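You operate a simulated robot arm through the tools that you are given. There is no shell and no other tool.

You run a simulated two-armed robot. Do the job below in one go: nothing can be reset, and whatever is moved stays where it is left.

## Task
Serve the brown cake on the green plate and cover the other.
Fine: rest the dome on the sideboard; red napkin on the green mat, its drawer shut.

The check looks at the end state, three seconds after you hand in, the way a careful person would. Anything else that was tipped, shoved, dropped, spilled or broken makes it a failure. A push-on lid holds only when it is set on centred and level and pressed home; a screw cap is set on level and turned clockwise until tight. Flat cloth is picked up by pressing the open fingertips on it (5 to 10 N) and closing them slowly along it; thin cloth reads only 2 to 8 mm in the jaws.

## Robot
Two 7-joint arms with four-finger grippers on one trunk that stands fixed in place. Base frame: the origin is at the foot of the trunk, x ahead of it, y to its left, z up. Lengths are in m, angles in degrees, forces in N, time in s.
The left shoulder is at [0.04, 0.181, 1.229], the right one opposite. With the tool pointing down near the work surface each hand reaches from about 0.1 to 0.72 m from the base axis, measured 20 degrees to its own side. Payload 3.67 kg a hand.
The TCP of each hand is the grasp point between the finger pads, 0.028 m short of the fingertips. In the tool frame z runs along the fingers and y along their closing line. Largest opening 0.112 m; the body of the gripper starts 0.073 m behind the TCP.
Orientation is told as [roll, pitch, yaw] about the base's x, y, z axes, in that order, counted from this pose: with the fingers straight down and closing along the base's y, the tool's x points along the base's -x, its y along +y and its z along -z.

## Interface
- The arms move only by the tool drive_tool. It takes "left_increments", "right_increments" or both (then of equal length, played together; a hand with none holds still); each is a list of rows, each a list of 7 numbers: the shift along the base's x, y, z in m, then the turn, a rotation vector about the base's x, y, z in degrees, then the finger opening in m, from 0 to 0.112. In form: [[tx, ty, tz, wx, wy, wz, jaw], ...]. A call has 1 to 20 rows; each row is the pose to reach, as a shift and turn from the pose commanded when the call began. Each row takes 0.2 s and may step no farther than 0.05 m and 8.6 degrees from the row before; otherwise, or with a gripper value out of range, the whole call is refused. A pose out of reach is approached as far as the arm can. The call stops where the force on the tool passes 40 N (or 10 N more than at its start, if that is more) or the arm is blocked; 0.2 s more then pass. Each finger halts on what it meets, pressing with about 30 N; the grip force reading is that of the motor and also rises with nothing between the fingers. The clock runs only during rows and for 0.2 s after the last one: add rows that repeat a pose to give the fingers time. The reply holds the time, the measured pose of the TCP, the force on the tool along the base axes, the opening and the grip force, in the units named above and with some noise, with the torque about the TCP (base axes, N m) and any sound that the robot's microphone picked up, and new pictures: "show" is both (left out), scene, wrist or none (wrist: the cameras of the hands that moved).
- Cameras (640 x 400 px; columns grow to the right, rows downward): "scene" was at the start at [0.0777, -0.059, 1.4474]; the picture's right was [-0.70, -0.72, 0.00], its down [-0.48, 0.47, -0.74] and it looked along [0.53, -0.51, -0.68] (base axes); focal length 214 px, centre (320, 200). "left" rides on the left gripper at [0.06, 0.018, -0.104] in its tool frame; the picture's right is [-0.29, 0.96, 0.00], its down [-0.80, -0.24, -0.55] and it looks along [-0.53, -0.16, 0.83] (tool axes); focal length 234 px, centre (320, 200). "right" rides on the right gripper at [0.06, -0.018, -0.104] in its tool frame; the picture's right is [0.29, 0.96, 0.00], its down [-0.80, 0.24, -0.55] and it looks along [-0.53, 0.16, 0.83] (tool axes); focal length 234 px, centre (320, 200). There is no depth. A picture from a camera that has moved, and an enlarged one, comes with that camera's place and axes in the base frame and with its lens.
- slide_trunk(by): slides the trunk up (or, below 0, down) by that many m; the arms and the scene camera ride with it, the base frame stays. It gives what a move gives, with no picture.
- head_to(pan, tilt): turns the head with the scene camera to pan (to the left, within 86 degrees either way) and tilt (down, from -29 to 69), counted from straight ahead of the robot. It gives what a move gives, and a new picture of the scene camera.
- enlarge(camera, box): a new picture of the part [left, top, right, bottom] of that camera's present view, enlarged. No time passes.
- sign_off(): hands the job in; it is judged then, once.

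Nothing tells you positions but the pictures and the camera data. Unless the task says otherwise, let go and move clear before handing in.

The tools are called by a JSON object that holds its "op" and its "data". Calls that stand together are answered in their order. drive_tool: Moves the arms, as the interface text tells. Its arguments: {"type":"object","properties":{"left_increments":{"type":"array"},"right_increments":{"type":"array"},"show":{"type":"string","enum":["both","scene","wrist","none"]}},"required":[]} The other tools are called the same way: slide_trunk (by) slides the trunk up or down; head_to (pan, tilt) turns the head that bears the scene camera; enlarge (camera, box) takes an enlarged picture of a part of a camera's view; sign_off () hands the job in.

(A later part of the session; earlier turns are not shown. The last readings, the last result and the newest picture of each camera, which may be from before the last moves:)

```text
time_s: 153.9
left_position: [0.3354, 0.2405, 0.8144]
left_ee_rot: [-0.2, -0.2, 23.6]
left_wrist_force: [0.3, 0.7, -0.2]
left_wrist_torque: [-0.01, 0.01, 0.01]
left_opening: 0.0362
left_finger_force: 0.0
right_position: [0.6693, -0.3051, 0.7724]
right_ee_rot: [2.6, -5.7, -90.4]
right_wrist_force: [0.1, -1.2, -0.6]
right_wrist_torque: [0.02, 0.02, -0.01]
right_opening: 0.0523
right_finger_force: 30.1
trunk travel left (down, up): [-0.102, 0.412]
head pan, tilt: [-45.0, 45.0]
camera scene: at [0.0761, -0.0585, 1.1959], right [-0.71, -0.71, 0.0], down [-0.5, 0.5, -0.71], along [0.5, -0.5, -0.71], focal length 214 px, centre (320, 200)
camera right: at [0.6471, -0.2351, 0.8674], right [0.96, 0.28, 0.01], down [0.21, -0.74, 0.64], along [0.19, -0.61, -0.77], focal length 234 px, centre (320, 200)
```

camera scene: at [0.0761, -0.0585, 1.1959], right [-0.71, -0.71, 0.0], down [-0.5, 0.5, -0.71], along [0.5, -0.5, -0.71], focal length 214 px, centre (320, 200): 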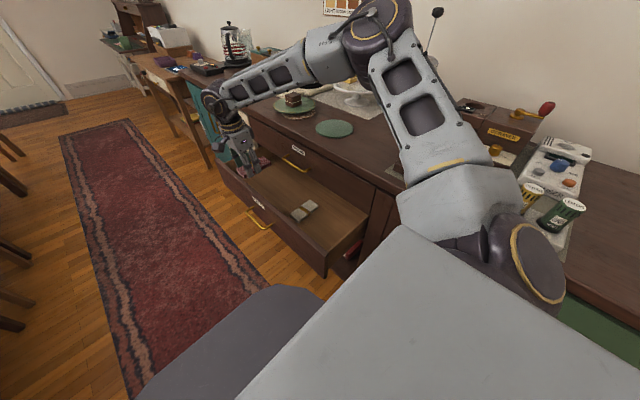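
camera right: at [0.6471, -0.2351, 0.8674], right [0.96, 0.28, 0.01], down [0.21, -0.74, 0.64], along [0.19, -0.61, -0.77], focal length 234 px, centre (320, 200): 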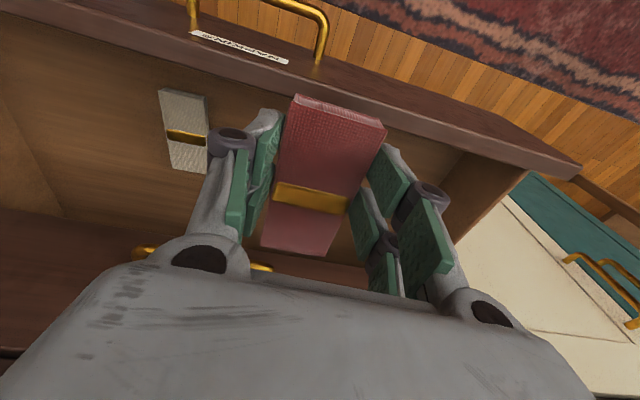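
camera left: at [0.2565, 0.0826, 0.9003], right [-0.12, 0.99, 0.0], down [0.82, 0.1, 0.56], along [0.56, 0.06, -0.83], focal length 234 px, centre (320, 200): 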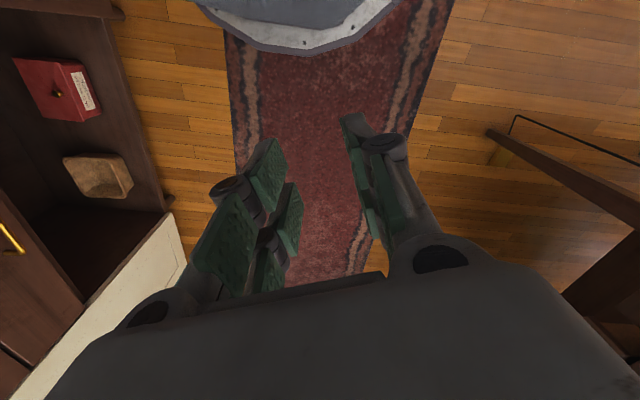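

The napkin is held securely. I raise the trunk back to normal height.

{"op": "slide_trunk", "data": {"by": 0.25}}

{"op": "drive_tool", "data": {"right_increments": [[-0.03, -0.01, 0.005, 0, 0, 0, 0.04], [-0.06, -0.03, 0.01, 0, 0, 0, 0.04], [-0.09, -0.06, 0.01, 0, 0, 0, 0.04], [-0.12, -0.09, 0.01, 0, 0, 0, 0.04], [-0.145, -0.13, 0.01, 0, 0, 0, 0.04], [-0.159, -0.17, 0.01, 0, 0, 0, 0.04], [-0.159, -0.21, 0.01, 0, 0, 0, 0.04], [-0.159, -0.234, 0.01, 0, 0, 0, 0.04], [-0.159, -0.234, 0.01, 0, 0, 0, 0.04]]}}

{"op": "enlarge", "data": {"camera": "right", "box": [120, 0, 520, 260]}}

{"op": "enlarge", "data": {"camera": "scene", "box": [270, 110, 400, 220]}}

```text
time_s: 156.5
left_position: [0.3338, 0.24, 1.0659]
left_ee_rot: [-0.3, -0.4, 23.6]
left_wrist_force: [0.7, 0.4, 0.4]
left_wrist_torque: [0.03, 0.02, -0.02]
left_opening: 0.0359
left_finger_force: 0.1
right_position: [0.67, -0.3048, 1.0214]
right_ee_rot: [2.5, -5.6, -90.4]
right_wrist_force: [-0.5, 0.9, -0.2]
right_wrist_torque: [0.0, -0.01, 0.0]
right_opening: 0.0524
right_finger_force: 30.3
trunk travel left (down, up): [-0.352, 0.162]
head pan, tilt: [-45.0, 45.0]
```

```text
time_s: 158.5
left_position: [0.334, 0.2412, 1.0631]
left_ee_rot: [-0.4, -0.3, 23.6]
left_wrist_force: [0.3, 0.7, -0.7]
left_wrist_torque: [-0.02, 0.04, 0.01]
left_opening: 0.0361
left_finger_force: 0.0
right_position: [0.5084, -0.5375, 1.0335]
right_ee_rot: [2.6, -5.7, -90.5]
right_wrist_force: [-0.2, 0.6, -0.9]
right_wrist_torque: [-0.02, -0.01, -0.04]
right_opening: 0.0525
right_finger_force: 29.8
trunk travel left (down, up): [-0.352, 0.162]
head pan, tilt: [-45.0, 45.0]
camera scene: at [0.0757, -0.0578, 1.4458], right [-0.71, -0.71, 0.0], down [-0.5, 0.5, -0.71], along [0.5, -0.5, -0.71], focal length 214 px, centre (320, 200)
camera right: at [0.4862, -0.4674, 1.1288], right [0.96, 0.28, 0.01], down [0.21, -0.74, 0.64], along [0.19, -0.61, -0.77], focal length 234 px, centre (320, 200)
```

scene: 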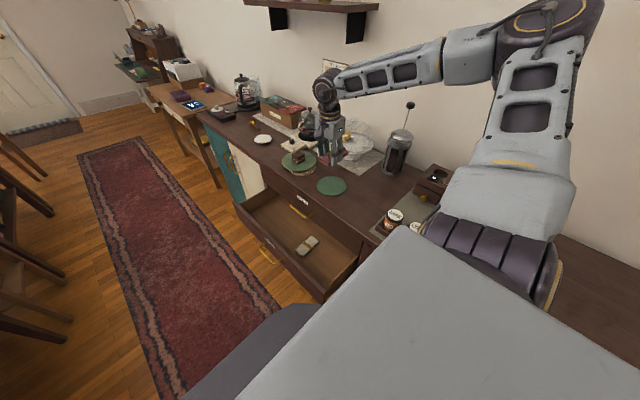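
right: 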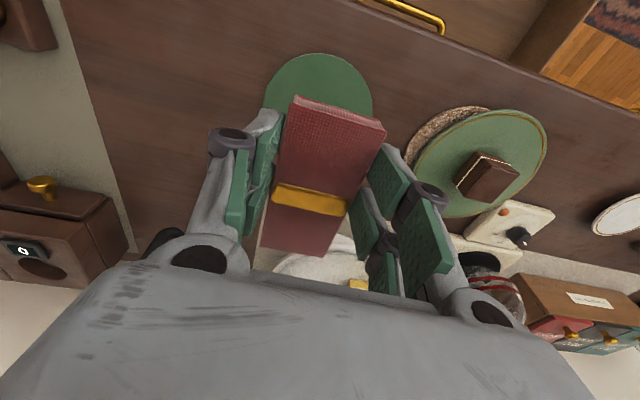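

```text
1.54 times, centred on (320, 130) of right
camera zoom: at [0.4862, -0.4674, 1.1288], right [0.96, 0.28, 0.01], down [0.21, -0.74, 0.64], along [0.19, -0.61, -0.77], focal length 360 px, centre (320, 308)
```

zoom: 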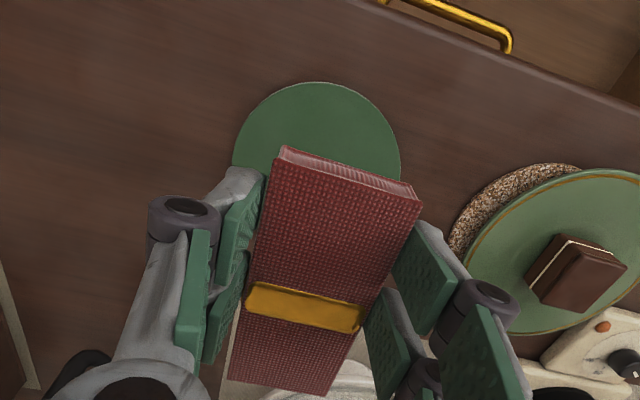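

```text
3.64 times, centred on (335, 165) of scene
camera zoom: at [0.0757, -0.0578, 1.4458], right [-0.71, -0.71, 0.0], down [-0.5, 0.5, -0.71], along [0.5, -0.5, -0.71], focal length 780 px, centre (266, 327)
```

zoom: 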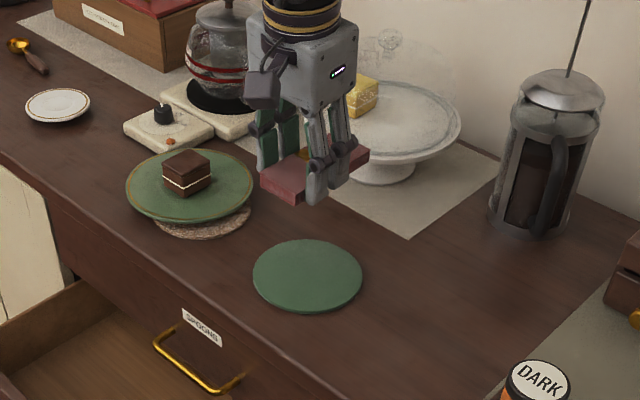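

The napkin is above the mat, whose centre measures (0.509,-0.556); the napkin's centre matches to within a millimetre or two. I lower toward the mat.

{"op": "drive_tool", "data": {"right_increments": [[0, 0, -0.03, 0, 0, 0, 0.04], [0, 0, -0.06, 0, 0, 0, 0.04], [0, 0, -0.09, 0, 0, 0, 0.04], [0, 0, -0.11, 0, 0, 0, 0.04], [0, 0, -0.119, 0, 0, 0, 0.04], [0, 0, -0.119, 0, 0, 0, 0.04]]}}

{"op": "enlarge", "data": {"camera": "scene", "box": [290, 130, 370, 200]}}

{"op": "enlarge", "data": {"camera": "right", "box": [160, 20, 480, 260]}}

```text
time_s: 159.9
left_position: [0.3341, 0.2416, 1.0642]
left_ee_rot: [-0.3, -0.3, 23.7]
left_wrist_force: [0.9, 0.4, 0.1]
left_wrist_torque: [0.0, 0.01, 0.02]
left_opening: 0.0362
left_finger_force: 0.1
right_position: [0.5093, -0.538, 0.9119]
right_ee_rot: [2.5, -5.8, -90.4]
right_wrist_force: [-0.6, -0.8, -0.4]
right_wrist_torque: [-0.01, 0.02, 0.0]
right_opening: 0.0522
right_finger_force: 29.6
trunk travel left (down, up): [-0.352, 0.162]
head pan, tilt: [-45.0, 45.0]
camera scene: at [0.0756, -0.0583, 1.4458], right [-0.71, -0.71, 0.0], down [-0.5, 0.5, -0.71], along [0.5, -0.5, -0.71], focal length 214 px, centre (320, 200)
camera right: at [0.4869, -0.4674, 1.0077], right [0.96, 0.28, 0.01], down [0.21, -0.74, 0.64], along [0.19, -0.61, -0.77], focal length 234 px, centre (320, 200)
```

scene: 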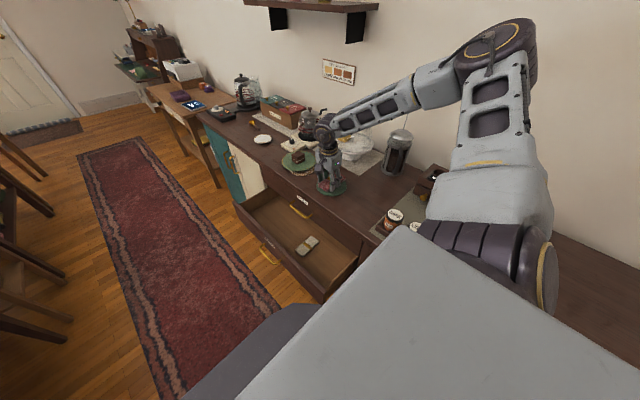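
right: 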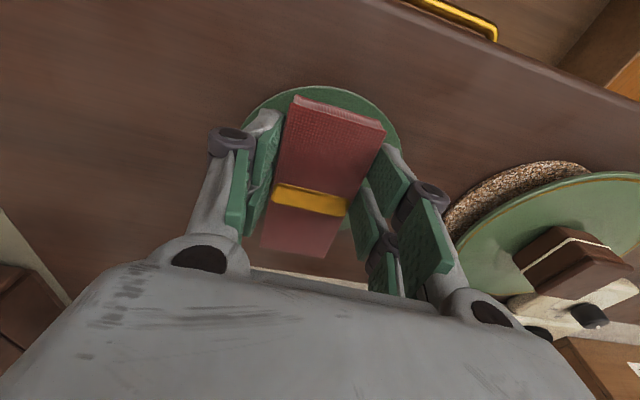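

```text
5.71 times, centred on (330, 165) of scene
camera zoom: at [0.0756, -0.0583, 1.4458], right [-0.71, -0.71, 0.0], down [-0.5, 0.5, -0.71], along [0.5, -0.5, -0.71], focal length 1226 px, centre (263, 400)
```

zoom: 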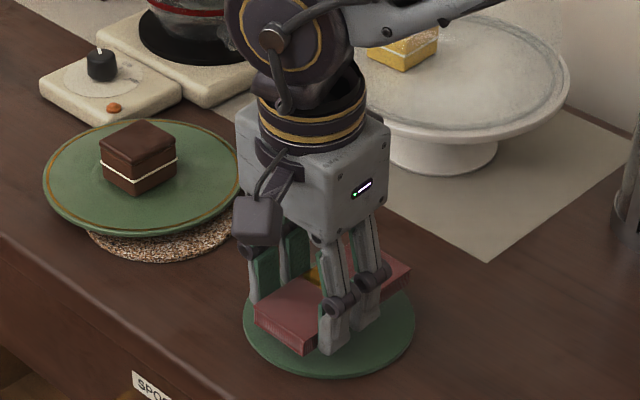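

```text
1.67 times, centred on (320, 140) of right
camera zoom: at [0.4869, -0.4674, 1.0077], right [0.96, 0.28, 0.01], down [0.21, -0.74, 0.64], along [0.19, -0.61, -0.77], focal length 390 px, centre (320, 300)
```

zoom: 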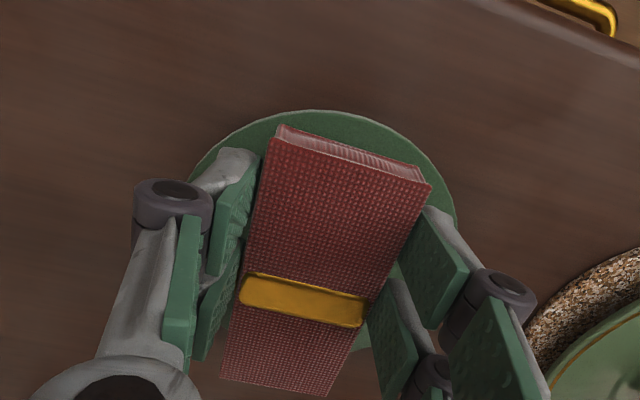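

The napkin is about 1 cm above the mat and nearly centred. I nudge it 3 mm toward me and lower gently to contact.

{"op": "drive_tool", "data": {"right_increments": [[-0.002, 0.003, -0.003, 0, 0, 0, 0.04], [-0.002, 0.003, -0.006, 0, 0, 0, 0.04], [-0.002, 0.003, -0.006, 0, 0, 0, 0.04]], "show": "none"}}

{"op": "enlarge", "data": {"camera": "scene", "box": [300, 145, 360, 195]}}

```text
time_s: 160.7
left_position: [0.3342, 0.2403, 1.0636]
left_ee_rot: [-0.3, -0.4, 23.5]
left_wrist_force: [-0.9, -0.1, -0.1]
left_wrist_torque: [0.0, 0.04, 0.02]
left_opening: 0.0362
left_finger_force: 0.0
right_position: [0.5077, -0.5343, 0.906]
right_ee_rot: [2.5, -5.8, -90.5]
right_wrist_force: [-0.7, 0.3, -1.0]
right_wrist_torque: [0.02, 0.01, -0.04]
right_opening: 0.0523
right_finger_force: 30.4
trunk travel left (down, up): [-0.352, 0.162]
head pan, tilt: [-45.0, 45.0]
```

```text
8.00 times, centred on (330, 170) of scene
camera zoom: at [0.0756, -0.0583, 1.4458], right [-0.71, -0.71, 0.0], down [-0.5, 0.5, -0.71], along [0.5, -0.5, -0.71], focal length 1716 px, centre (240, 440)
```

zoom: 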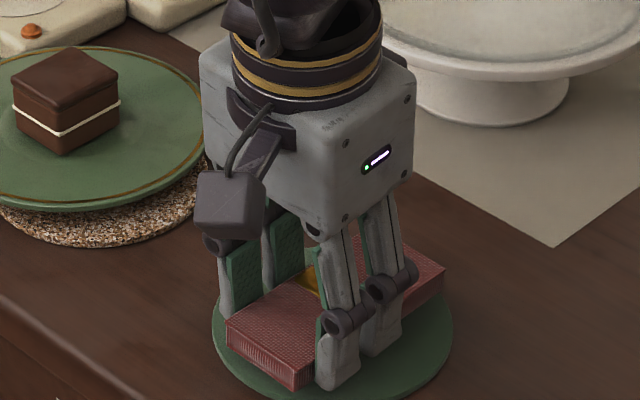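

{"op": "drive_tool", "data": {"right_increments": [[0, 0, -0.002, 0, 0, 0, 0.04], [0, 0, -0.004, 0, 0, 0, 0.04], [0, 0, -0.004, 0, 0, 0, 0.04]], "show": "none"}}

```text
time_s: 161.5
left_position: [0.3346, 0.2417, 1.0653]
left_ee_rot: [-0.4, -0.2, 23.6]
left_wrist_force: [0.7, 1.2, -0.9]
left_wrist_torque: [0.02, 0.0, 0.01]
left_opening: 0.0358
left_finger_force: 0.1
right_position: [0.5083, -0.5348, 0.9032]
right_ee_rot: [2.5, -5.7, -90.4]
right_wrist_force: [0.3, 0.8, -0.8]
right_wrist_torque: [0.01, 0.01, 0.01]
right_opening: 0.0525
right_finger_force: 30.0
trunk travel left (down, up): [-0.352, 0.162]
head pan, tilt: [-45.0, 45.0]
```

{"op": "drive_tool", "data": {"right_increments": [[0, 0, -0.002, 0, 0, 0, 0.04], [0, 0, -0.003, 0, 0, 0, 0.04], [0, 0, -0.003, 0, 0, 0, 0.04]], "show": "none"}}

{"op": "enlarge", "data": {"camera": "scene", "box": [300, 145, 360, 195]}}

```text
time_s: 162.3
left_position: [0.3339, 0.2409, 1.0636]
left_ee_rot: [-0.4, -0.3, 23.6]
left_wrist_force: [-0.1, 0.2, -0.6]
left_wrist_torque: [0.0, -0.01, -0.01]
left_opening: 0.036
left_finger_force: 0.2
right_position: [0.5073, -0.5364, 0.8989]
right_ee_rot: [2.5, -5.7, -90.5]
right_wrist_force: [-0.2, 0.3, -0.4]
right_wrist_torque: [0.03, 0.01, 0.03]
right_opening: 0.0521
right_finger_force: 30.5
trunk travel left (down, up): [-0.352, 0.162]
head pan, tilt: [-45.0, 45.0]
```

```text
8.00 times, centred on (330, 170) of scene
camera zoom: at [0.0756, -0.0583, 1.4458], right [-0.71, -0.71, 0.0], down [-0.5, 0.5, -0.71], along [0.5, -0.5, -0.71], focal length 1716 px, centre (240, 440)
```

zoom: 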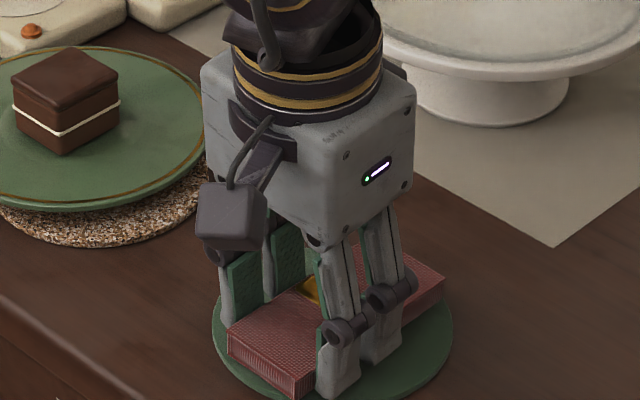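

{"op": "drive_tool", "data": {"right_increments": [[0, 0, -0.0015, 0, 0, 0, 0.04], [0, 0, -0.003, 0, 0, 0, 0.04], [0, 0, -0.003, 0, 0, 0, 0.04]], "show": "none"}}

```text
time_s: 163.1
left_position: [0.334, 0.2403, 1.0644]
left_ee_rot: [-0.3, -0.2, 23.6]
left_wrist_force: [0.1, 0.3, -1.3]
left_wrist_torque: [-0.01, -0.02, -0.01]
left_opening: 0.0361
left_finger_force: 0.1
right_position: [0.5073, -0.5365, 0.8966]
right_ee_rot: [2.5, -5.7, -90.5]
right_wrist_force: [0.6, 0.4, 1.2]
right_wrist_torque: [0.03, 0.05, 0.01]
right_opening: 0.0525
right_finger_force: 30.0
trunk travel left (down, up): [-0.352, 0.162]
head pan, tilt: [-45.0, 45.0]
```

{"op": "drive_tool", "data": {"right_increments": [[0, 0, -0.002, 0, 0, 0, 0.04], [0, 0, -0.002, 0, 0, 0, 0.04]], "show": "none"}}

{"op": "enlarge", "data": {"camera": "scene", "box": [300, 145, 360, 195]}}

```text
time_s: 163.7
left_position: [0.3327, 0.2419, 1.0655]
left_ee_rot: [-0.3, -0.3, 23.6]
left_wrist_force: [-0.5, 0.5, 0.6]
left_wrist_torque: [0.05, 0.01, 0.0]
left_opening: 0.0361
left_finger_force: 0.1
right_position: [0.5083, -0.5365, 0.8959]
right_ee_rot: [2.6, -5.9, -90.4]
right_wrist_force: [-1.1, -3.7, 13.1]
right_wrist_torque: [0.01, 0.3, 0.02]
right_opening: 0.0523
right_finger_force: 29.8
trunk travel left (down, up): [-0.352, 0.162]
head pan, tilt: [-45.0, 45.0]
```

```text
8.00 times, centred on (330, 170) of scene
camera zoom: at [0.0743, -0.0576, 1.446], right [-0.71, -0.71, 0.0], down [-0.5, 0.5, -0.71], along [0.5, -0.5, -0.71], focal length 1716 px, centre (240, 440)
```

zoom: 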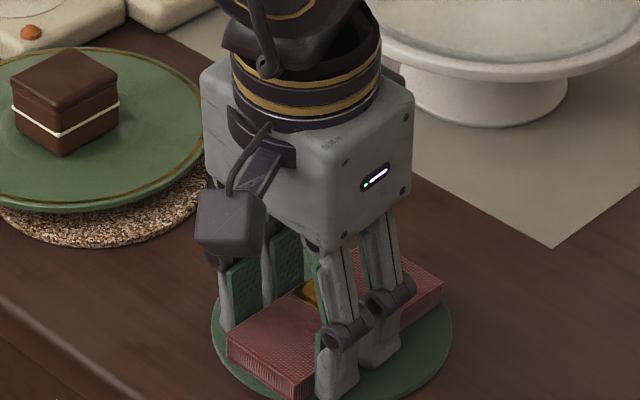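

Contact is firm; I ease up 1.5 mm and open slowly.

{"op": "drive_tool", "data": {"right_increments": [[0, 0, 0.0015, 0, 0, 0, 0.046], [0, 0, 0.0015, 0, 0, 0, 0.05], [0, 0, 0.0015, 0, 0, 0, 0.054], [0, 0, 0.0015, 0, 0, 0, 0.058], [0, 0, 0.0015, 0, 0, 0, 0.066], [0, 0, 0.0015, 0, 0, 0, 0.072], [0, 0, 0.0015, 0, 0, 0, 0.072]]}}

{"op": "enlarge", "data": {"camera": "scene", "box": [300, 145, 360, 195]}}

```text
time_s: 165.3
left_position: [0.3335, 0.2411, 1.0644]
left_ee_rot: [-0.2, -0.3, 23.6]
left_wrist_force: [-0.6, -0.2, 0.6]
left_wrist_torque: [0.0, 0.0, 0.02]
left_opening: 0.036
left_finger_force: 0.2
right_position: [0.508, -0.5362, 0.897]
right_ee_rot: [2.5, -5.8, -90.5]
right_wrist_force: [0.0, -0.4, -0.2]
right_wrist_torque: [-0.02, 0.0, 0.01]
right_opening: 0.0716
right_finger_force: 0.1
trunk travel left (down, up): [-0.352, 0.162]
head pan, tilt: [-45.0, 45.0]
camera scene: at [0.0756, -0.0583, 1.4458], right [-0.71, -0.71, 0.0], down [-0.5, 0.5, -0.71], along [0.5, -0.5, -0.71], focal length 214 px, centre (320, 200)
camera right: at [0.4857, -0.4661, 0.9923], right [0.96, 0.28, 0.01], down [0.21, -0.74, 0.64], along [0.19, -0.61, -0.77], focal length 234 px, centre (320, 200)
```

scene: 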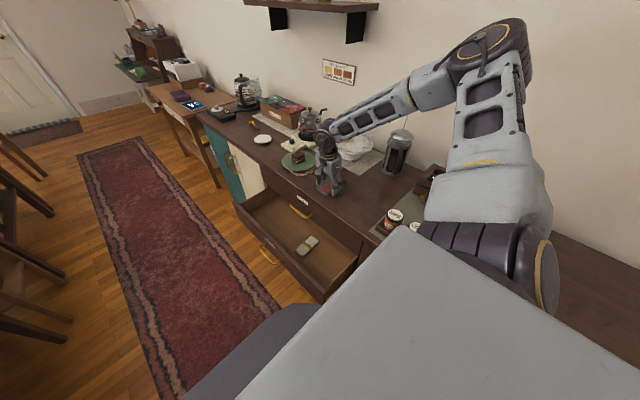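
right: 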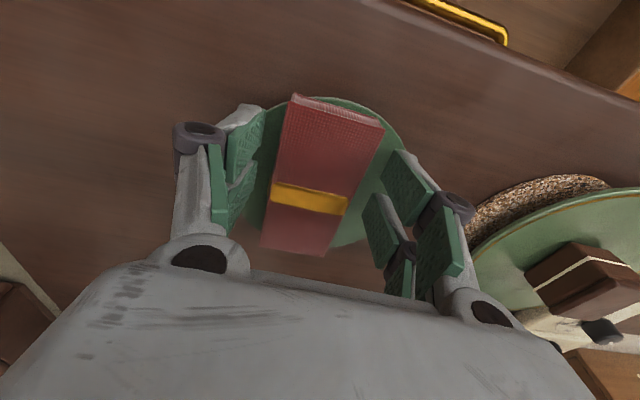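

```text
8.00 times, centred on (330, 170) of scene
camera zoom: at [0.0756, -0.0583, 1.4458], right [-0.71, -0.71, 0.0], down [-0.5, 0.5, -0.71], along [0.5, -0.5, -0.71], focal length 1716 px, centre (240, 440)
```

zoom: 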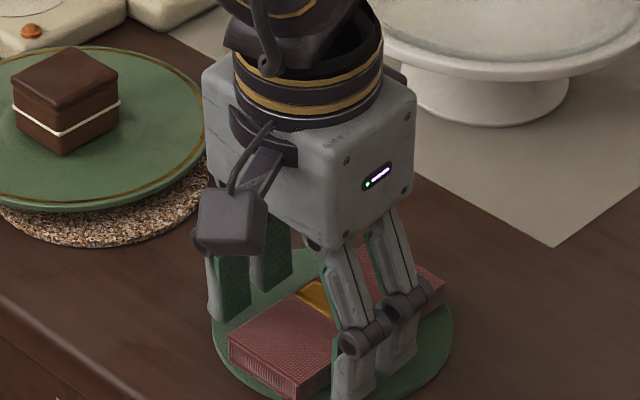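

The napkin rests on the mat. I rise straight up and look.

{"op": "drive_tool", "data": {"right_increments": [[0, 0, 0.015, 0, 0, 0, 0.076], [0, 0, 0.04, 0, 0, 0, 0.076], [0, 0, 0.08, 0, 0, 0, 0.076], [0, 0, 0.12, 0, 0, 0, 0.076], [0, 0.03, 0.15, 0, 0, 0, 0.076], [0, 0.06, 0.17, 0, 0, 0, 0.076]]}}

{"op": "enlarge", "data": {"camera": "scene", "box": [270, 130, 390, 220]}}

{"op": "enlarge", "data": {"camera": "right", "box": [180, 40, 460, 240]}}

```text
time_s: 166.7
left_position: [0.3344, 0.2404, 1.0636]
left_ee_rot: [-0.3, -0.2, 23.6]
left_wrist_force: [0.5, -0.4, -0.5]
left_wrist_torque: [-0.03, 0.02, -0.03]
left_opening: 0.0361
left_finger_force: 0.1
right_position: [0.5093, -0.4767, 1.0651]
right_ee_rot: [2.6, -5.9, -90.4]
right_wrist_force: [-0.1, -0.1, 0.9]
right_wrist_torque: [-0.04, -0.01, -0.01]
right_opening: 0.0761
right_finger_force: 0.0
trunk travel left (down, up): [-0.352, 0.162]
head pan, tilt: [-45.0, 45.0]
camera scene: at [0.0755, -0.057, 1.4459], right [-0.71, -0.71, 0.0], down [-0.5, 0.5, -0.71], along [0.5, -0.5, -0.71], focal length 214 px, centre (320, 200)
camera right: at [0.4873, -0.4059, 1.1614], right [0.96, 0.28, 0.01], down [0.21, -0.74, 0.64], along [0.19, -0.61, -0.77], focal length 234 px, centre (320, 200)
```

scene: 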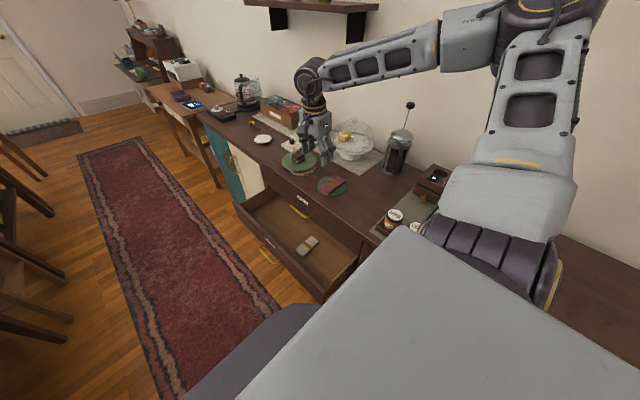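
right: 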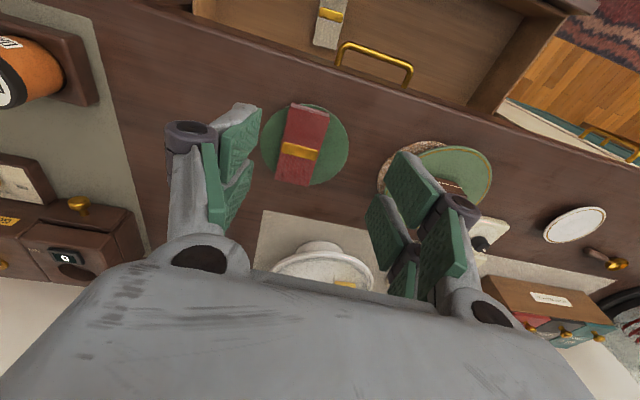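

```text
4.44 times, centred on (330, 175) of scene
camera zoom: at [0.0755, -0.057, 1.4459], right [-0.71, -0.71, 0.0], down [-0.5, 0.5, -0.71], along [0.5, -0.5, -0.71], focal length 953 px, centre (276, 311)
```

zoom: 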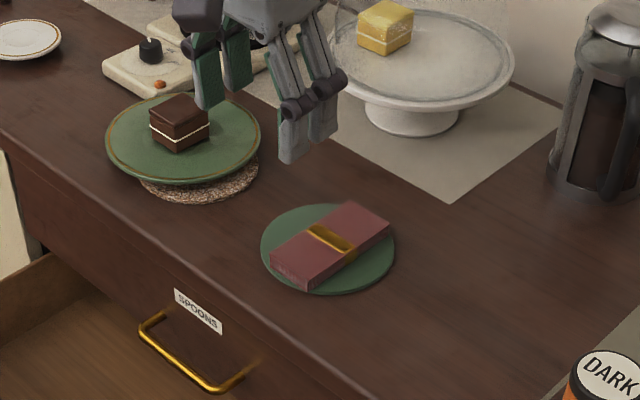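

```text
2.00 times, centred on (320, 140) of right
camera zoom: at [0.4873, -0.4059, 1.1614], right [0.96, 0.28, 0.01], down [0.21, -0.74, 0.64], along [0.19, -0.61, -0.77], focal length 468 px, centre (320, 320)
```

zoom: 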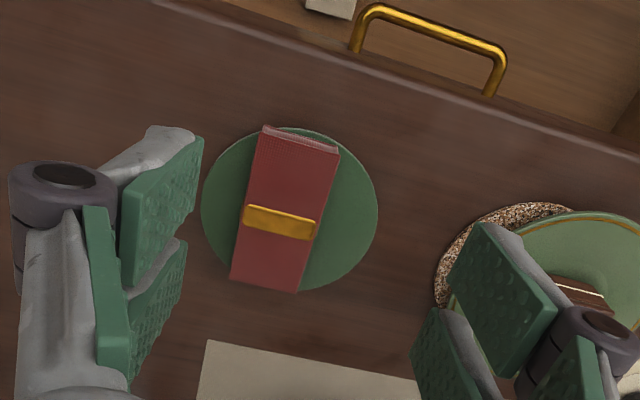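

Everything on the counter looks right: the cake is on the green plate, the dome is over the yellow cake, and the red napkin is on the mat. Next is closing the drawer: I move the closed hand in front of it and lower the trunk.

{"op": "drive_tool", "data": {"right_increments": [[0.01, 0.04, -0.01, 0, 0, 0, 0.06], [0.02, 0.08, -0.02, 0, 0, 0, 0.04], [0.04, 0.12, -0.03, 0, 0, 0, 0.02], [0.06, 0.16, -0.05, 0, 0, 0, 0.0], [0.08, 0.2, -0.06, 0, 0, 0, 0.0], [0.09, 0.235, -0.07, 0, 0, 0, 0.0], [0.09, 0.25, -0.075, 0, 0, 0, 0.0], [0.09, 0.25, -0.075, 0, 0, 0, 0.0]]}}

{"op": "enlarge", "data": {"camera": "scene", "box": [200, 120, 380, 280]}}

```text
time_s: 168.5
left_position: [0.3349, 0.2406, 1.0644]
left_ee_rot: [-0.2, -0.3, 23.6]
left_wrist_force: [0.2, -0.5, 0.3]
left_wrist_torque: [-0.02, -0.03, 0.0]
left_opening: 0.0361
left_finger_force: 0.0
right_position: [0.6002, -0.2275, 0.9896]
right_ee_rot: [2.6, -5.6, -90.5]
right_wrist_force: [-0.3, 1.0, -0.5]
right_wrist_torque: [-0.03, 0.02, -0.03]
right_opening: 0.0001
right_finger_force: 30.1
trunk travel left (down, up): [-0.352, 0.162]
head pan, tilt: [-45.0, 45.0]
camera scene: at [0.0755, -0.0582, 1.4458], right [-0.71, -0.71, 0.0], down [-0.5, 0.5, -0.71], along [0.5, -0.5, -0.71], focal length 214 px, centre (320, 200)
camera right: at [0.5786, -0.1572, 1.0861], right [0.96, 0.28, 0.01], down [0.21, -0.74, 0.64], along [0.19, -0.61, -0.77], focal length 234 px, centre (320, 200)
```

scene: 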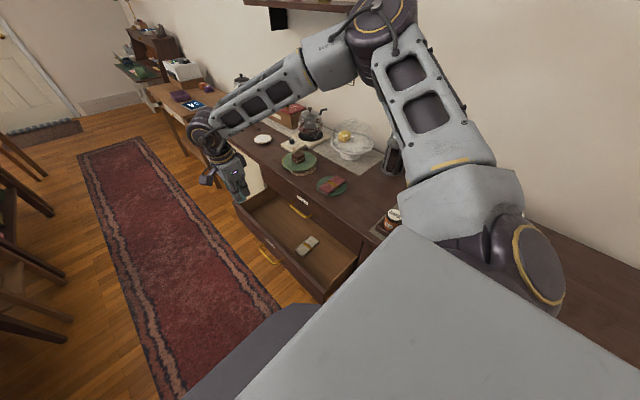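
right: 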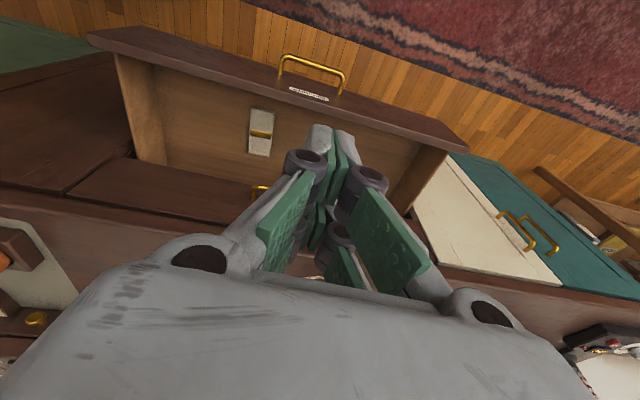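

```text
2.50 times, centred on (290, 200) of scene
camera zoom: at [0.0755, -0.0582, 1.4458], right [-0.71, -0.71, 0.0], down [-0.5, 0.5, -0.71], along [0.5, -0.5, -0.71], focal length 536 px, centre (395, 200)
```

zoom: 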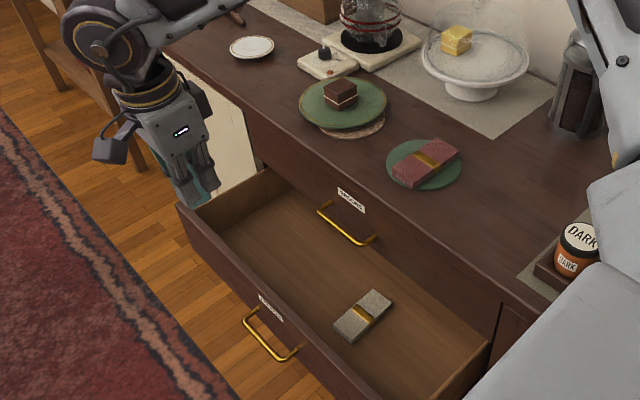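

The fingers will come down just in front of the panel and above the handle. I lower the trunk in two steps.

{"op": "slide_trunk", "data": {"by": -0.29}}

{"op": "enlarge", "data": {"camera": "scene", "box": [200, 110, 360, 250]}}

{"op": "enlarge", "data": {"camera": "right", "box": [160, 20, 480, 240]}}

```text
time_s: 171.4
left_position: [0.3335, 0.2392, 0.7737]
left_ee_rot: [-0.2, -0.3, 23.6]
left_wrist_force: [0.3, 0.6, -0.2]
left_wrist_torque: [0.04, 0.01, -0.01]
left_opening: 0.0359
left_finger_force: 0.1
right_position: [0.6012, -0.2267, 0.7005]
right_ee_rot: [2.5, -5.7, -90.4]
right_wrist_force: [-0.3, 0.0, 0.1]
right_wrist_torque: [0.03, 0.01, 0.0]
right_opening: 0.0001
right_finger_force: 29.9
trunk travel left (down, up): [-0.062, 0.452]
head pan, tilt: [-45.0, 45.0]
```

```text
2.86 times, centred on (280, 180) of scene
camera zoom: at [0.0755, -0.0582, 1.1557], right [-0.71, -0.71, 0.0], down [-0.5, 0.5, -0.71], along [0.5, -0.5, -0.71], focal length 613 px, centre (434, 257)
```

zoom: 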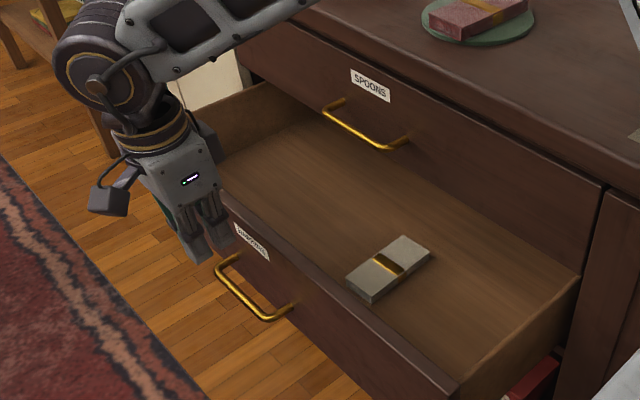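

```text
1.82 times, centred on (320, 130) of right
camera zoom: at [0.5785, -0.1574, 0.796], right [0.96, 0.28, 0.01], down [0.21, -0.74, 0.64], along [0.19, -0.61, -0.77], focal length 426 px, centre (320, 327)
```

zoom: 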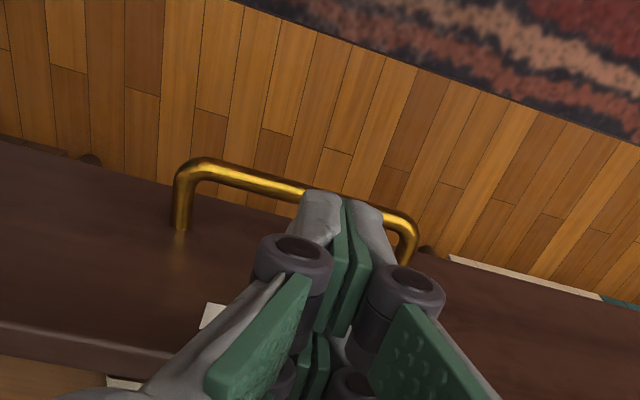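

{"op": "slide_trunk", "data": {"by": -0.045}}

{"op": "enlarge", "data": {"camera": "scene", "box": [210, 120, 320, 220]}}

{"op": "enlarge", "data": {"camera": "right", "box": [160, 20, 480, 240]}}

```text
time_s: 172.3
left_position: [0.3326, 0.2411, 0.7314]
left_ee_rot: [-0.3, -0.3, 23.7]
left_wrist_force: [-1.1, 0.9, 0.0]
left_wrist_torque: [0.01, 0.01, -0.01]
left_opening: 0.036
left_finger_force: 0.1
right_position: [0.5996, -0.2276, 0.6568]
right_ee_rot: [2.5, -5.7, -90.4]
right_wrist_force: [1.1, -0.4, -0.1]
right_wrist_torque: [-0.01, 0.04, 0.0]
right_opening: 0.0001
right_finger_force: 30.2
trunk travel left (down, up): [-0.017, 0.497]
head pan, tilt: [-45.0, 45.0]
```

```text
4.00 times, centred on (265, 170) of scene
camera zoom: at [0.0753, -0.0582, 1.1115], right [-0.71, -0.71, 0.0], down [-0.5, 0.5, -0.71], along [0.5, -0.5, -0.71], focal length 858 px, centre (540, 320)
```

zoom: 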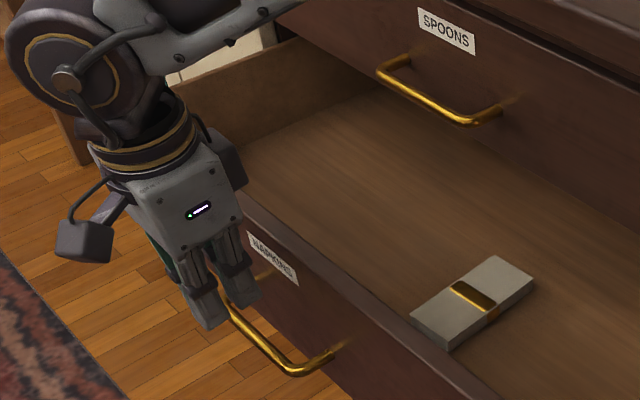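

```text
1.82 times, centred on (320, 130) of right
camera zoom: at [0.5784, -0.1574, 0.752], right [0.96, 0.28, 0.01], down [0.21, -0.74, 0.64], along [0.19, -0.61, -0.77], focal length 426 px, centre (320, 327)
```

zoom: 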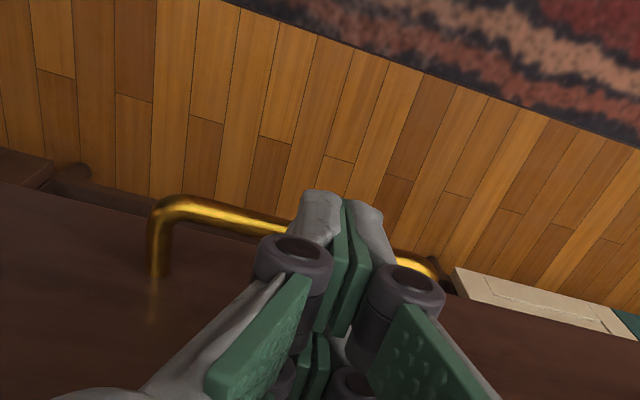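

The fingers are in front of the panel. I shift to x≈0.48, beside the handles, so the hand stays clear of the SPOONS handle at the end of the push.

{"op": "drive_tool", "data": {"right_increments": [[-0.03, 0.003, 0, 0, 0, 0, 0.0], [-0.06, 0.005, 0, 0, 0, 0, 0.0], [-0.09, 0.005, -0.005, 0, 0, 0, 0.0], [-0.12, 0.005, -0.01, 0, 0, 0, 0.0], [-0.12, 0.005, -0.015, 0, 0, 0, 0.0]]}}

{"op": "enlarge", "data": {"camera": "scene", "box": [220, 120, 360, 250]}}

```text
time_s: 173.5
left_position: [0.3344, 0.2412, 0.7309]
left_ee_rot: [-0.2, -0.2, 23.6]
left_wrist_force: [0.8, 0.1, -0.4]
left_wrist_torque: [-0.04, 0.0, 0.01]
left_opening: 0.0361
left_finger_force: 0.1
right_position: [0.482, -0.223, 0.641]
right_ee_rot: [2.6, -5.6, -90.4]
right_wrist_force: [0.3, 0.4, 0.4]
right_wrist_torque: [0.03, -0.04, -0.01]
right_opening: 0.0
right_finger_force: 30.2
trunk travel left (down, up): [-0.017, 0.497]
head pan, tilt: [-45.0, 45.0]
camera scene: at [0.0758, -0.0582, 1.1115], right [-0.71, -0.71, 0.0], down [-0.5, 0.5, -0.71], along [0.5, -0.5, -0.71], focal length 214 px, centre (320, 200)
camera right: at [0.4605, -0.1519, 0.7361], right [0.96, 0.28, 0.01], down [0.21, -0.74, 0.64], along [0.19, -0.61, -0.77], focal length 234 px, centre (320, 200)
```

scene: 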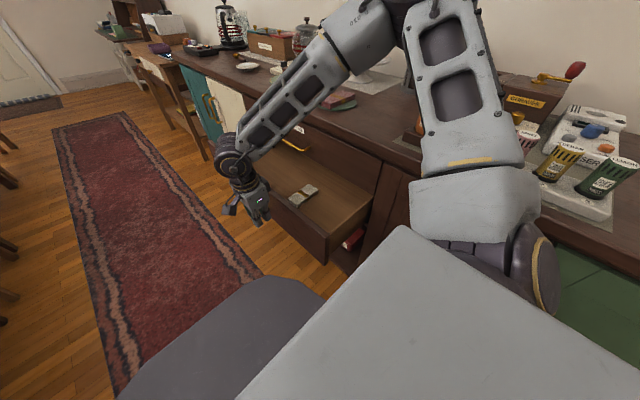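
right: 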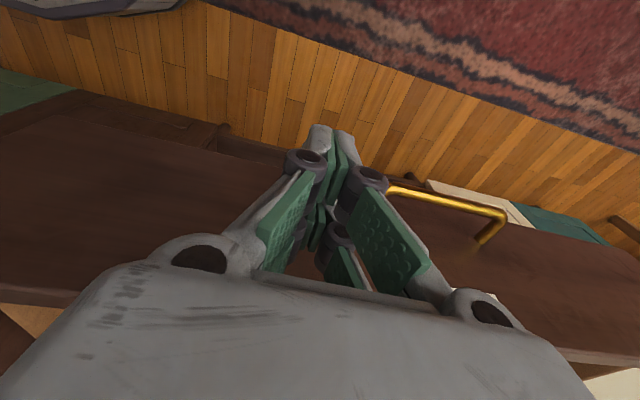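

```text
3.08 times, centred on (290, 185) of scene
camera zoom: at [0.0758, -0.0582, 1.1115], right [-0.71, -0.71, 0.0], down [-0.5, 0.5, -0.71], along [0.5, -0.5, -0.71], focal length 660 px, centre (412, 246)
```

zoom: 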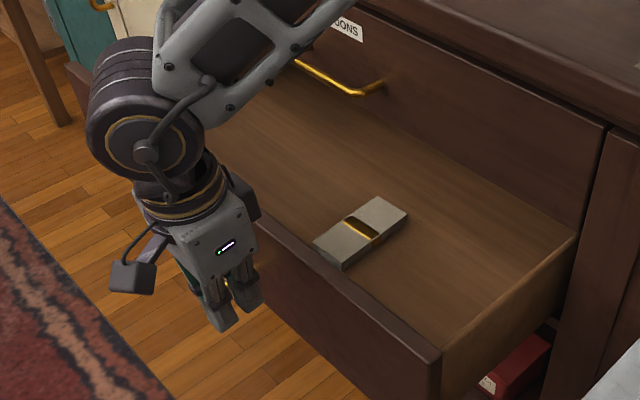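

Now I push the drawer shut, tilting the hand progressively so that its upper part stays away from the cabinet.

{"op": "drive_tool", "data": {"right_increments": [[0, -0.015, 0, 0, 0, 0, 0.0], [0, -0.03, 0, 0, 0, 0, 0.0], [0, -0.05, 0, -1.5, 0, 0, 0.0], [0, -0.07, 0, -3, 0, 0, 0.0], [0, -0.09, 0, -5, 0, 0, 0.0], [0, -0.11, 0, -7, 0, 0, 0.0], [0, -0.13, 0, -9, 0, 0, 0.0], [0, -0.15, 0, -11, 0, 0, 0.0], [0, -0.15, 0, -11, 0, 0, 0.0]]}}

{"op": "enlarge", "data": {"camera": "scene", "box": [220, 110, 380, 250]}}

```text
time_s: 175.5
left_position: [0.3351, 0.2415, 0.7304]
left_ee_rot: [-0.4, -0.3, 23.5]
left_wrist_force: [-0.2, 0.3, 0.1]
left_wrist_torque: [-0.01, -0.03, 0.01]
left_opening: 0.036
left_finger_force: 0.0
right_position: [0.4802, -0.3749, 0.6409]
right_ee_rot: [2.6, -16.8, -90.5]
right_wrist_force: [-0.6, -0.7, 0.1]
right_wrist_torque: [0.01, -0.03, 0.02]
right_opening: 0.0001
right_finger_force: 35.5
trunk travel left (down, up): [-0.017, 0.497]
head pan, tilt: [-45.0, 45.0]
camera scene: at [0.0756, -0.0581, 1.1115], right [-0.71, -0.71, 0.0], down [-0.5, 0.5, -0.71], along [0.5, -0.5, -0.71], focal length 214 px, centre (320, 200)
camera right: at [0.4587, -0.2872, 0.7211], right [0.96, 0.28, -0.04], down [0.21, -0.6, 0.77], along [0.19, -0.75, -0.64], focal length 234 px, centre (320, 200)
```

scene: 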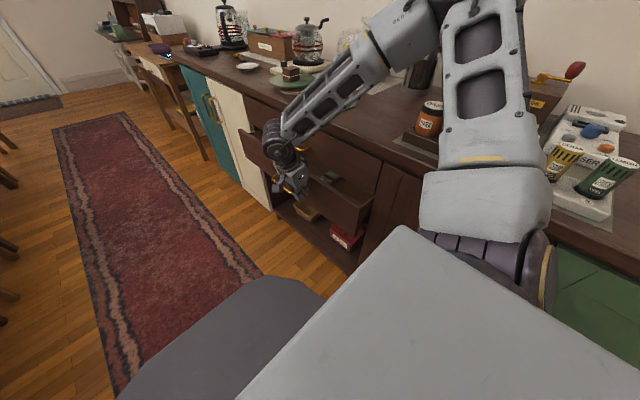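
right: 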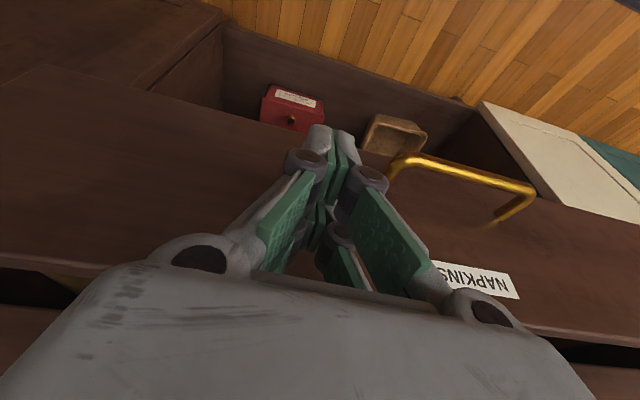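

```text
2.86 times, centred on (300, 180) of scene
camera zoom: at [0.0756, -0.0581, 1.1115], right [-0.71, -0.71, 0.0], down [-0.5, 0.5, -0.71], along [0.5, -0.5, -0.71], focal length 613 px, centre (377, 257)
```

zoom: 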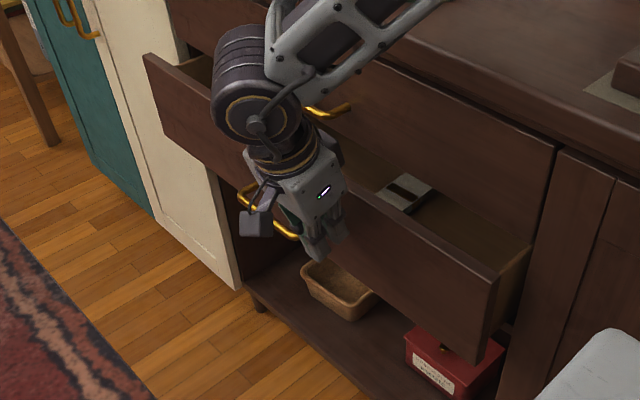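

{"op": "drive_tool", "data": {"right_increments": [[0, -0.015, 0, -2, 0, 0, 0.0], [0, -0.03, 0, -4, 0, 0, 0.0], [0, -0.042, 0, -6, 0, 0, 0.0], [0, -0.05, 0, -8, 0, 0, 0.0], [0, -0.05, 0, -8, 0, 0, 0.0]]}}

{"op": "enlarge", "data": {"camera": "scene", "box": [230, 110, 390, 250]}}

```text
time_s: 176.7
left_position: [0.3345, 0.2407, 0.7296]
left_ee_rot: [-0.3, -0.4, 23.6]
left_wrist_force: [-0.4, 0.6, 0.4]
left_wrist_torque: [0.0, -0.01, 0.02]
left_opening: 0.0359
left_finger_force: 0.0
right_position: [0.4804, -0.4238, 0.6407]
right_ee_rot: [2.7, -24.8, -90.3]
right_wrist_force: [0.4, 0.6, 0.4]
right_wrist_torque: [0.03, 0.02, 0.0]
right_opening: 0.0
right_finger_force: 35.7
trunk travel left (down, up): [-0.017, 0.497]
head pan, tilt: [-45.0, 45.0]
camera scene: at [0.0756, -0.0581, 1.1115], right [-0.71, -0.71, 0.0], down [-0.5, 0.5, -0.71], along [0.5, -0.5, -0.71], focal length 214 px, centre (320, 200)
camera right: at [0.4588, -0.3252, 0.7074], right [0.96, 0.27, -0.08], down [0.21, -0.49, 0.85], along [0.19, -0.83, -0.53], focal length 234 px, centre (320, 200)
```

scene: 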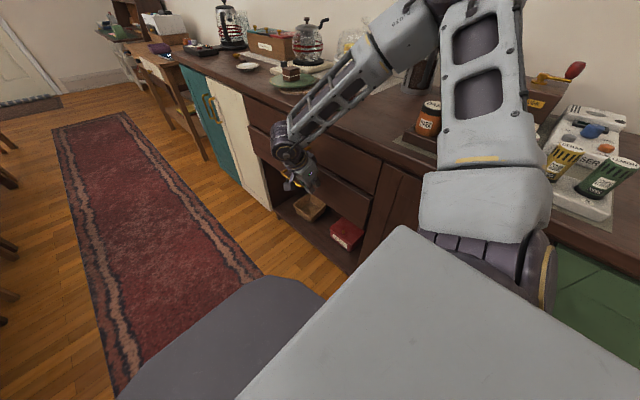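
right: 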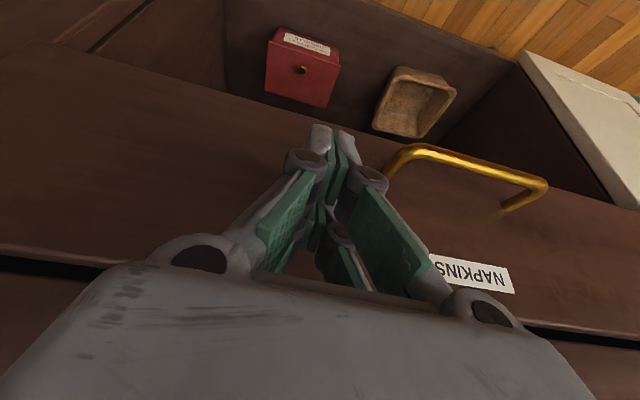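

```text
2.86 times, centred on (310, 180) of scene
camera zoom: at [0.0756, -0.0581, 1.1115], right [-0.71, -0.71, 0.0], down [-0.5, 0.5, -0.71], along [0.5, -0.5, -0.71], focal length 613 px, centre (349, 257)
```

zoom: 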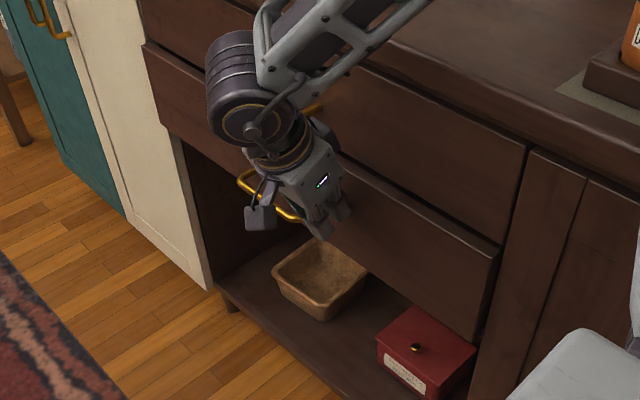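

Nearly shut. I continue in small steps until it meets the stop.

{"op": "drive_tool", "data": {"right_increments": [[0, -0.005, 0, 0, 0, 0, 0.0], [0, -0.01, 0, 0, 0, 0, 0.0], [0, -0.01, 0, 0, 0, 0, 0.0]]}}

{"op": "enlarge", "data": {"camera": "scene", "box": [260, 130, 380, 240]}}

```text
time_s: 177.5
left_position: [0.334, 0.2407, 0.7297]
left_ee_rot: [-0.2, -0.3, 23.6]
left_wrist_force: [0.3, 0.5, 0.1]
left_wrist_torque: [0.0, -0.05, 0.0]
left_opening: 0.0362
left_finger_force: 0.0
right_position: [0.4799, -0.4338, 0.64]
right_ee_rot: [2.6, -24.7, -90.4]
right_wrist_force: [0.2, 0.9, 0.5]
right_wrist_torque: [-0.01, -0.01, -0.01]
right_opening: 0.0
right_finger_force: 35.9
trunk travel left (down, up): [-0.017, 0.497]
head pan, tilt: [-45.0, 45.0]
camera scene: at [0.0756, -0.0582, 1.1115], right [-0.71, -0.71, 0.0], down [-0.5, 0.5, -0.71], along [0.5, -0.5, -0.71], focal length 214 px, centre (320, 200)
camera right: at [0.4574, -0.3347, 0.7075], right [0.96, 0.27, -0.08], down [0.21, -0.49, 0.85], along [0.19, -0.83, -0.53], focal length 234 px, centre (320, 200)
```

scene: 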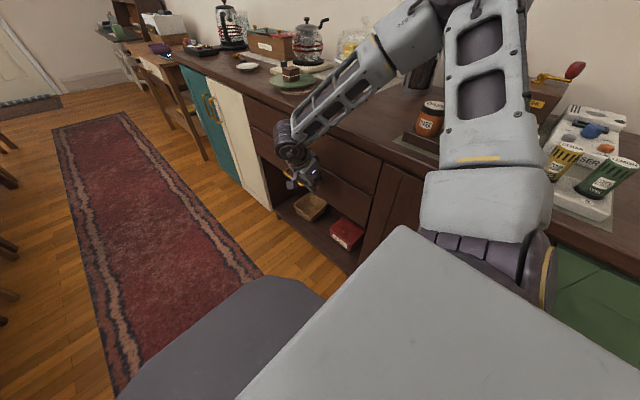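
right: 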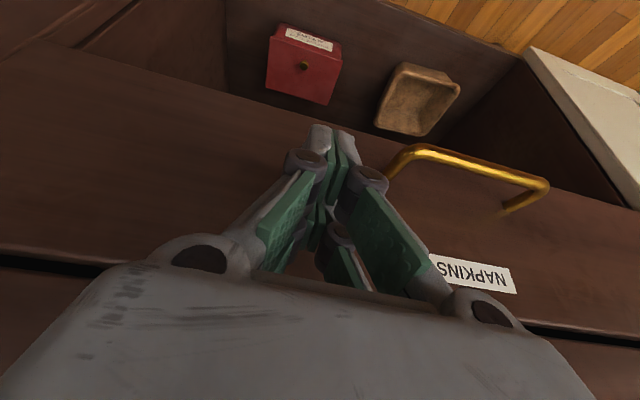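

```text
3.64 times, centred on (320, 185) of scene
camera zoom: at [0.0756, -0.0582, 1.1115], right [-0.71, -0.71, 0.0], down [-0.5, 0.5, -0.71], along [0.5, -0.5, -0.71], focal length 780 px, centre (320, 254)
```

zoom: 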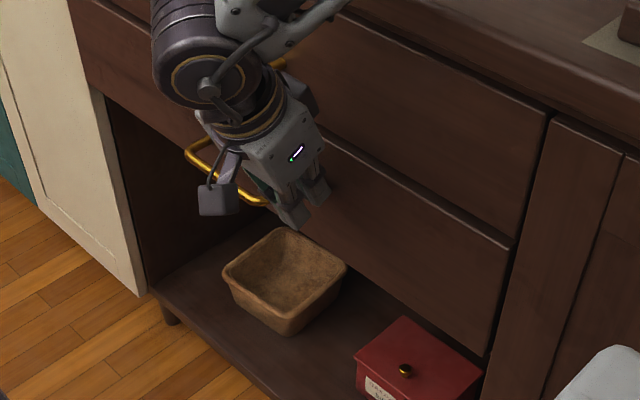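

{"op": "drive_tool", "data": {"right_increments": [[0, -0.004, 0, 0, 0, 0, 0.0], [0, -0.008, 0, 0, 0, 0, 0.0], [0, -0.008, 0, 0, 0, 0, 0.0]], "show": "none"}}

{"op": "enlarge", "data": {"camera": "scene", "box": [280, 140, 360, 215]}}

```text
time_s: 178.3
left_position: [0.3341, 0.2409, 0.7297]
left_ee_rot: [-0.4, -0.3, 23.5]
left_wrist_force: [0.0, -0.3, 0.9]
left_wrist_torque: [-0.02, -0.02, -0.01]
left_opening: 0.0358
left_finger_force: 0.1
right_position: [0.4797, -0.4388, 0.641]
right_ee_rot: [2.6, -24.8, -90.3]
right_wrist_force: [-3.3, 8.2, -2.9]
right_wrist_torque: [0.15, 0.06, -0.1]
right_opening: 0.0001
right_finger_force: 35.4
trunk travel left (down, up): [-0.017, 0.497]
head pan, tilt: [-45.0, 45.0]
```

```text
5.33 times, centred on (320, 178) of scene
camera zoom: at [0.0754, -0.0577, 1.1115], right [-0.71, -0.71, 0.0], down [-0.5, 0.5, -0.71], along [0.5, -0.5, -0.71], focal length 1144 px, centre (320, 320)
```

zoom: 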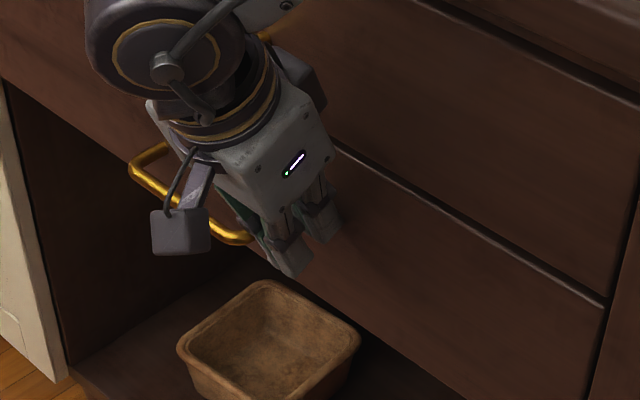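

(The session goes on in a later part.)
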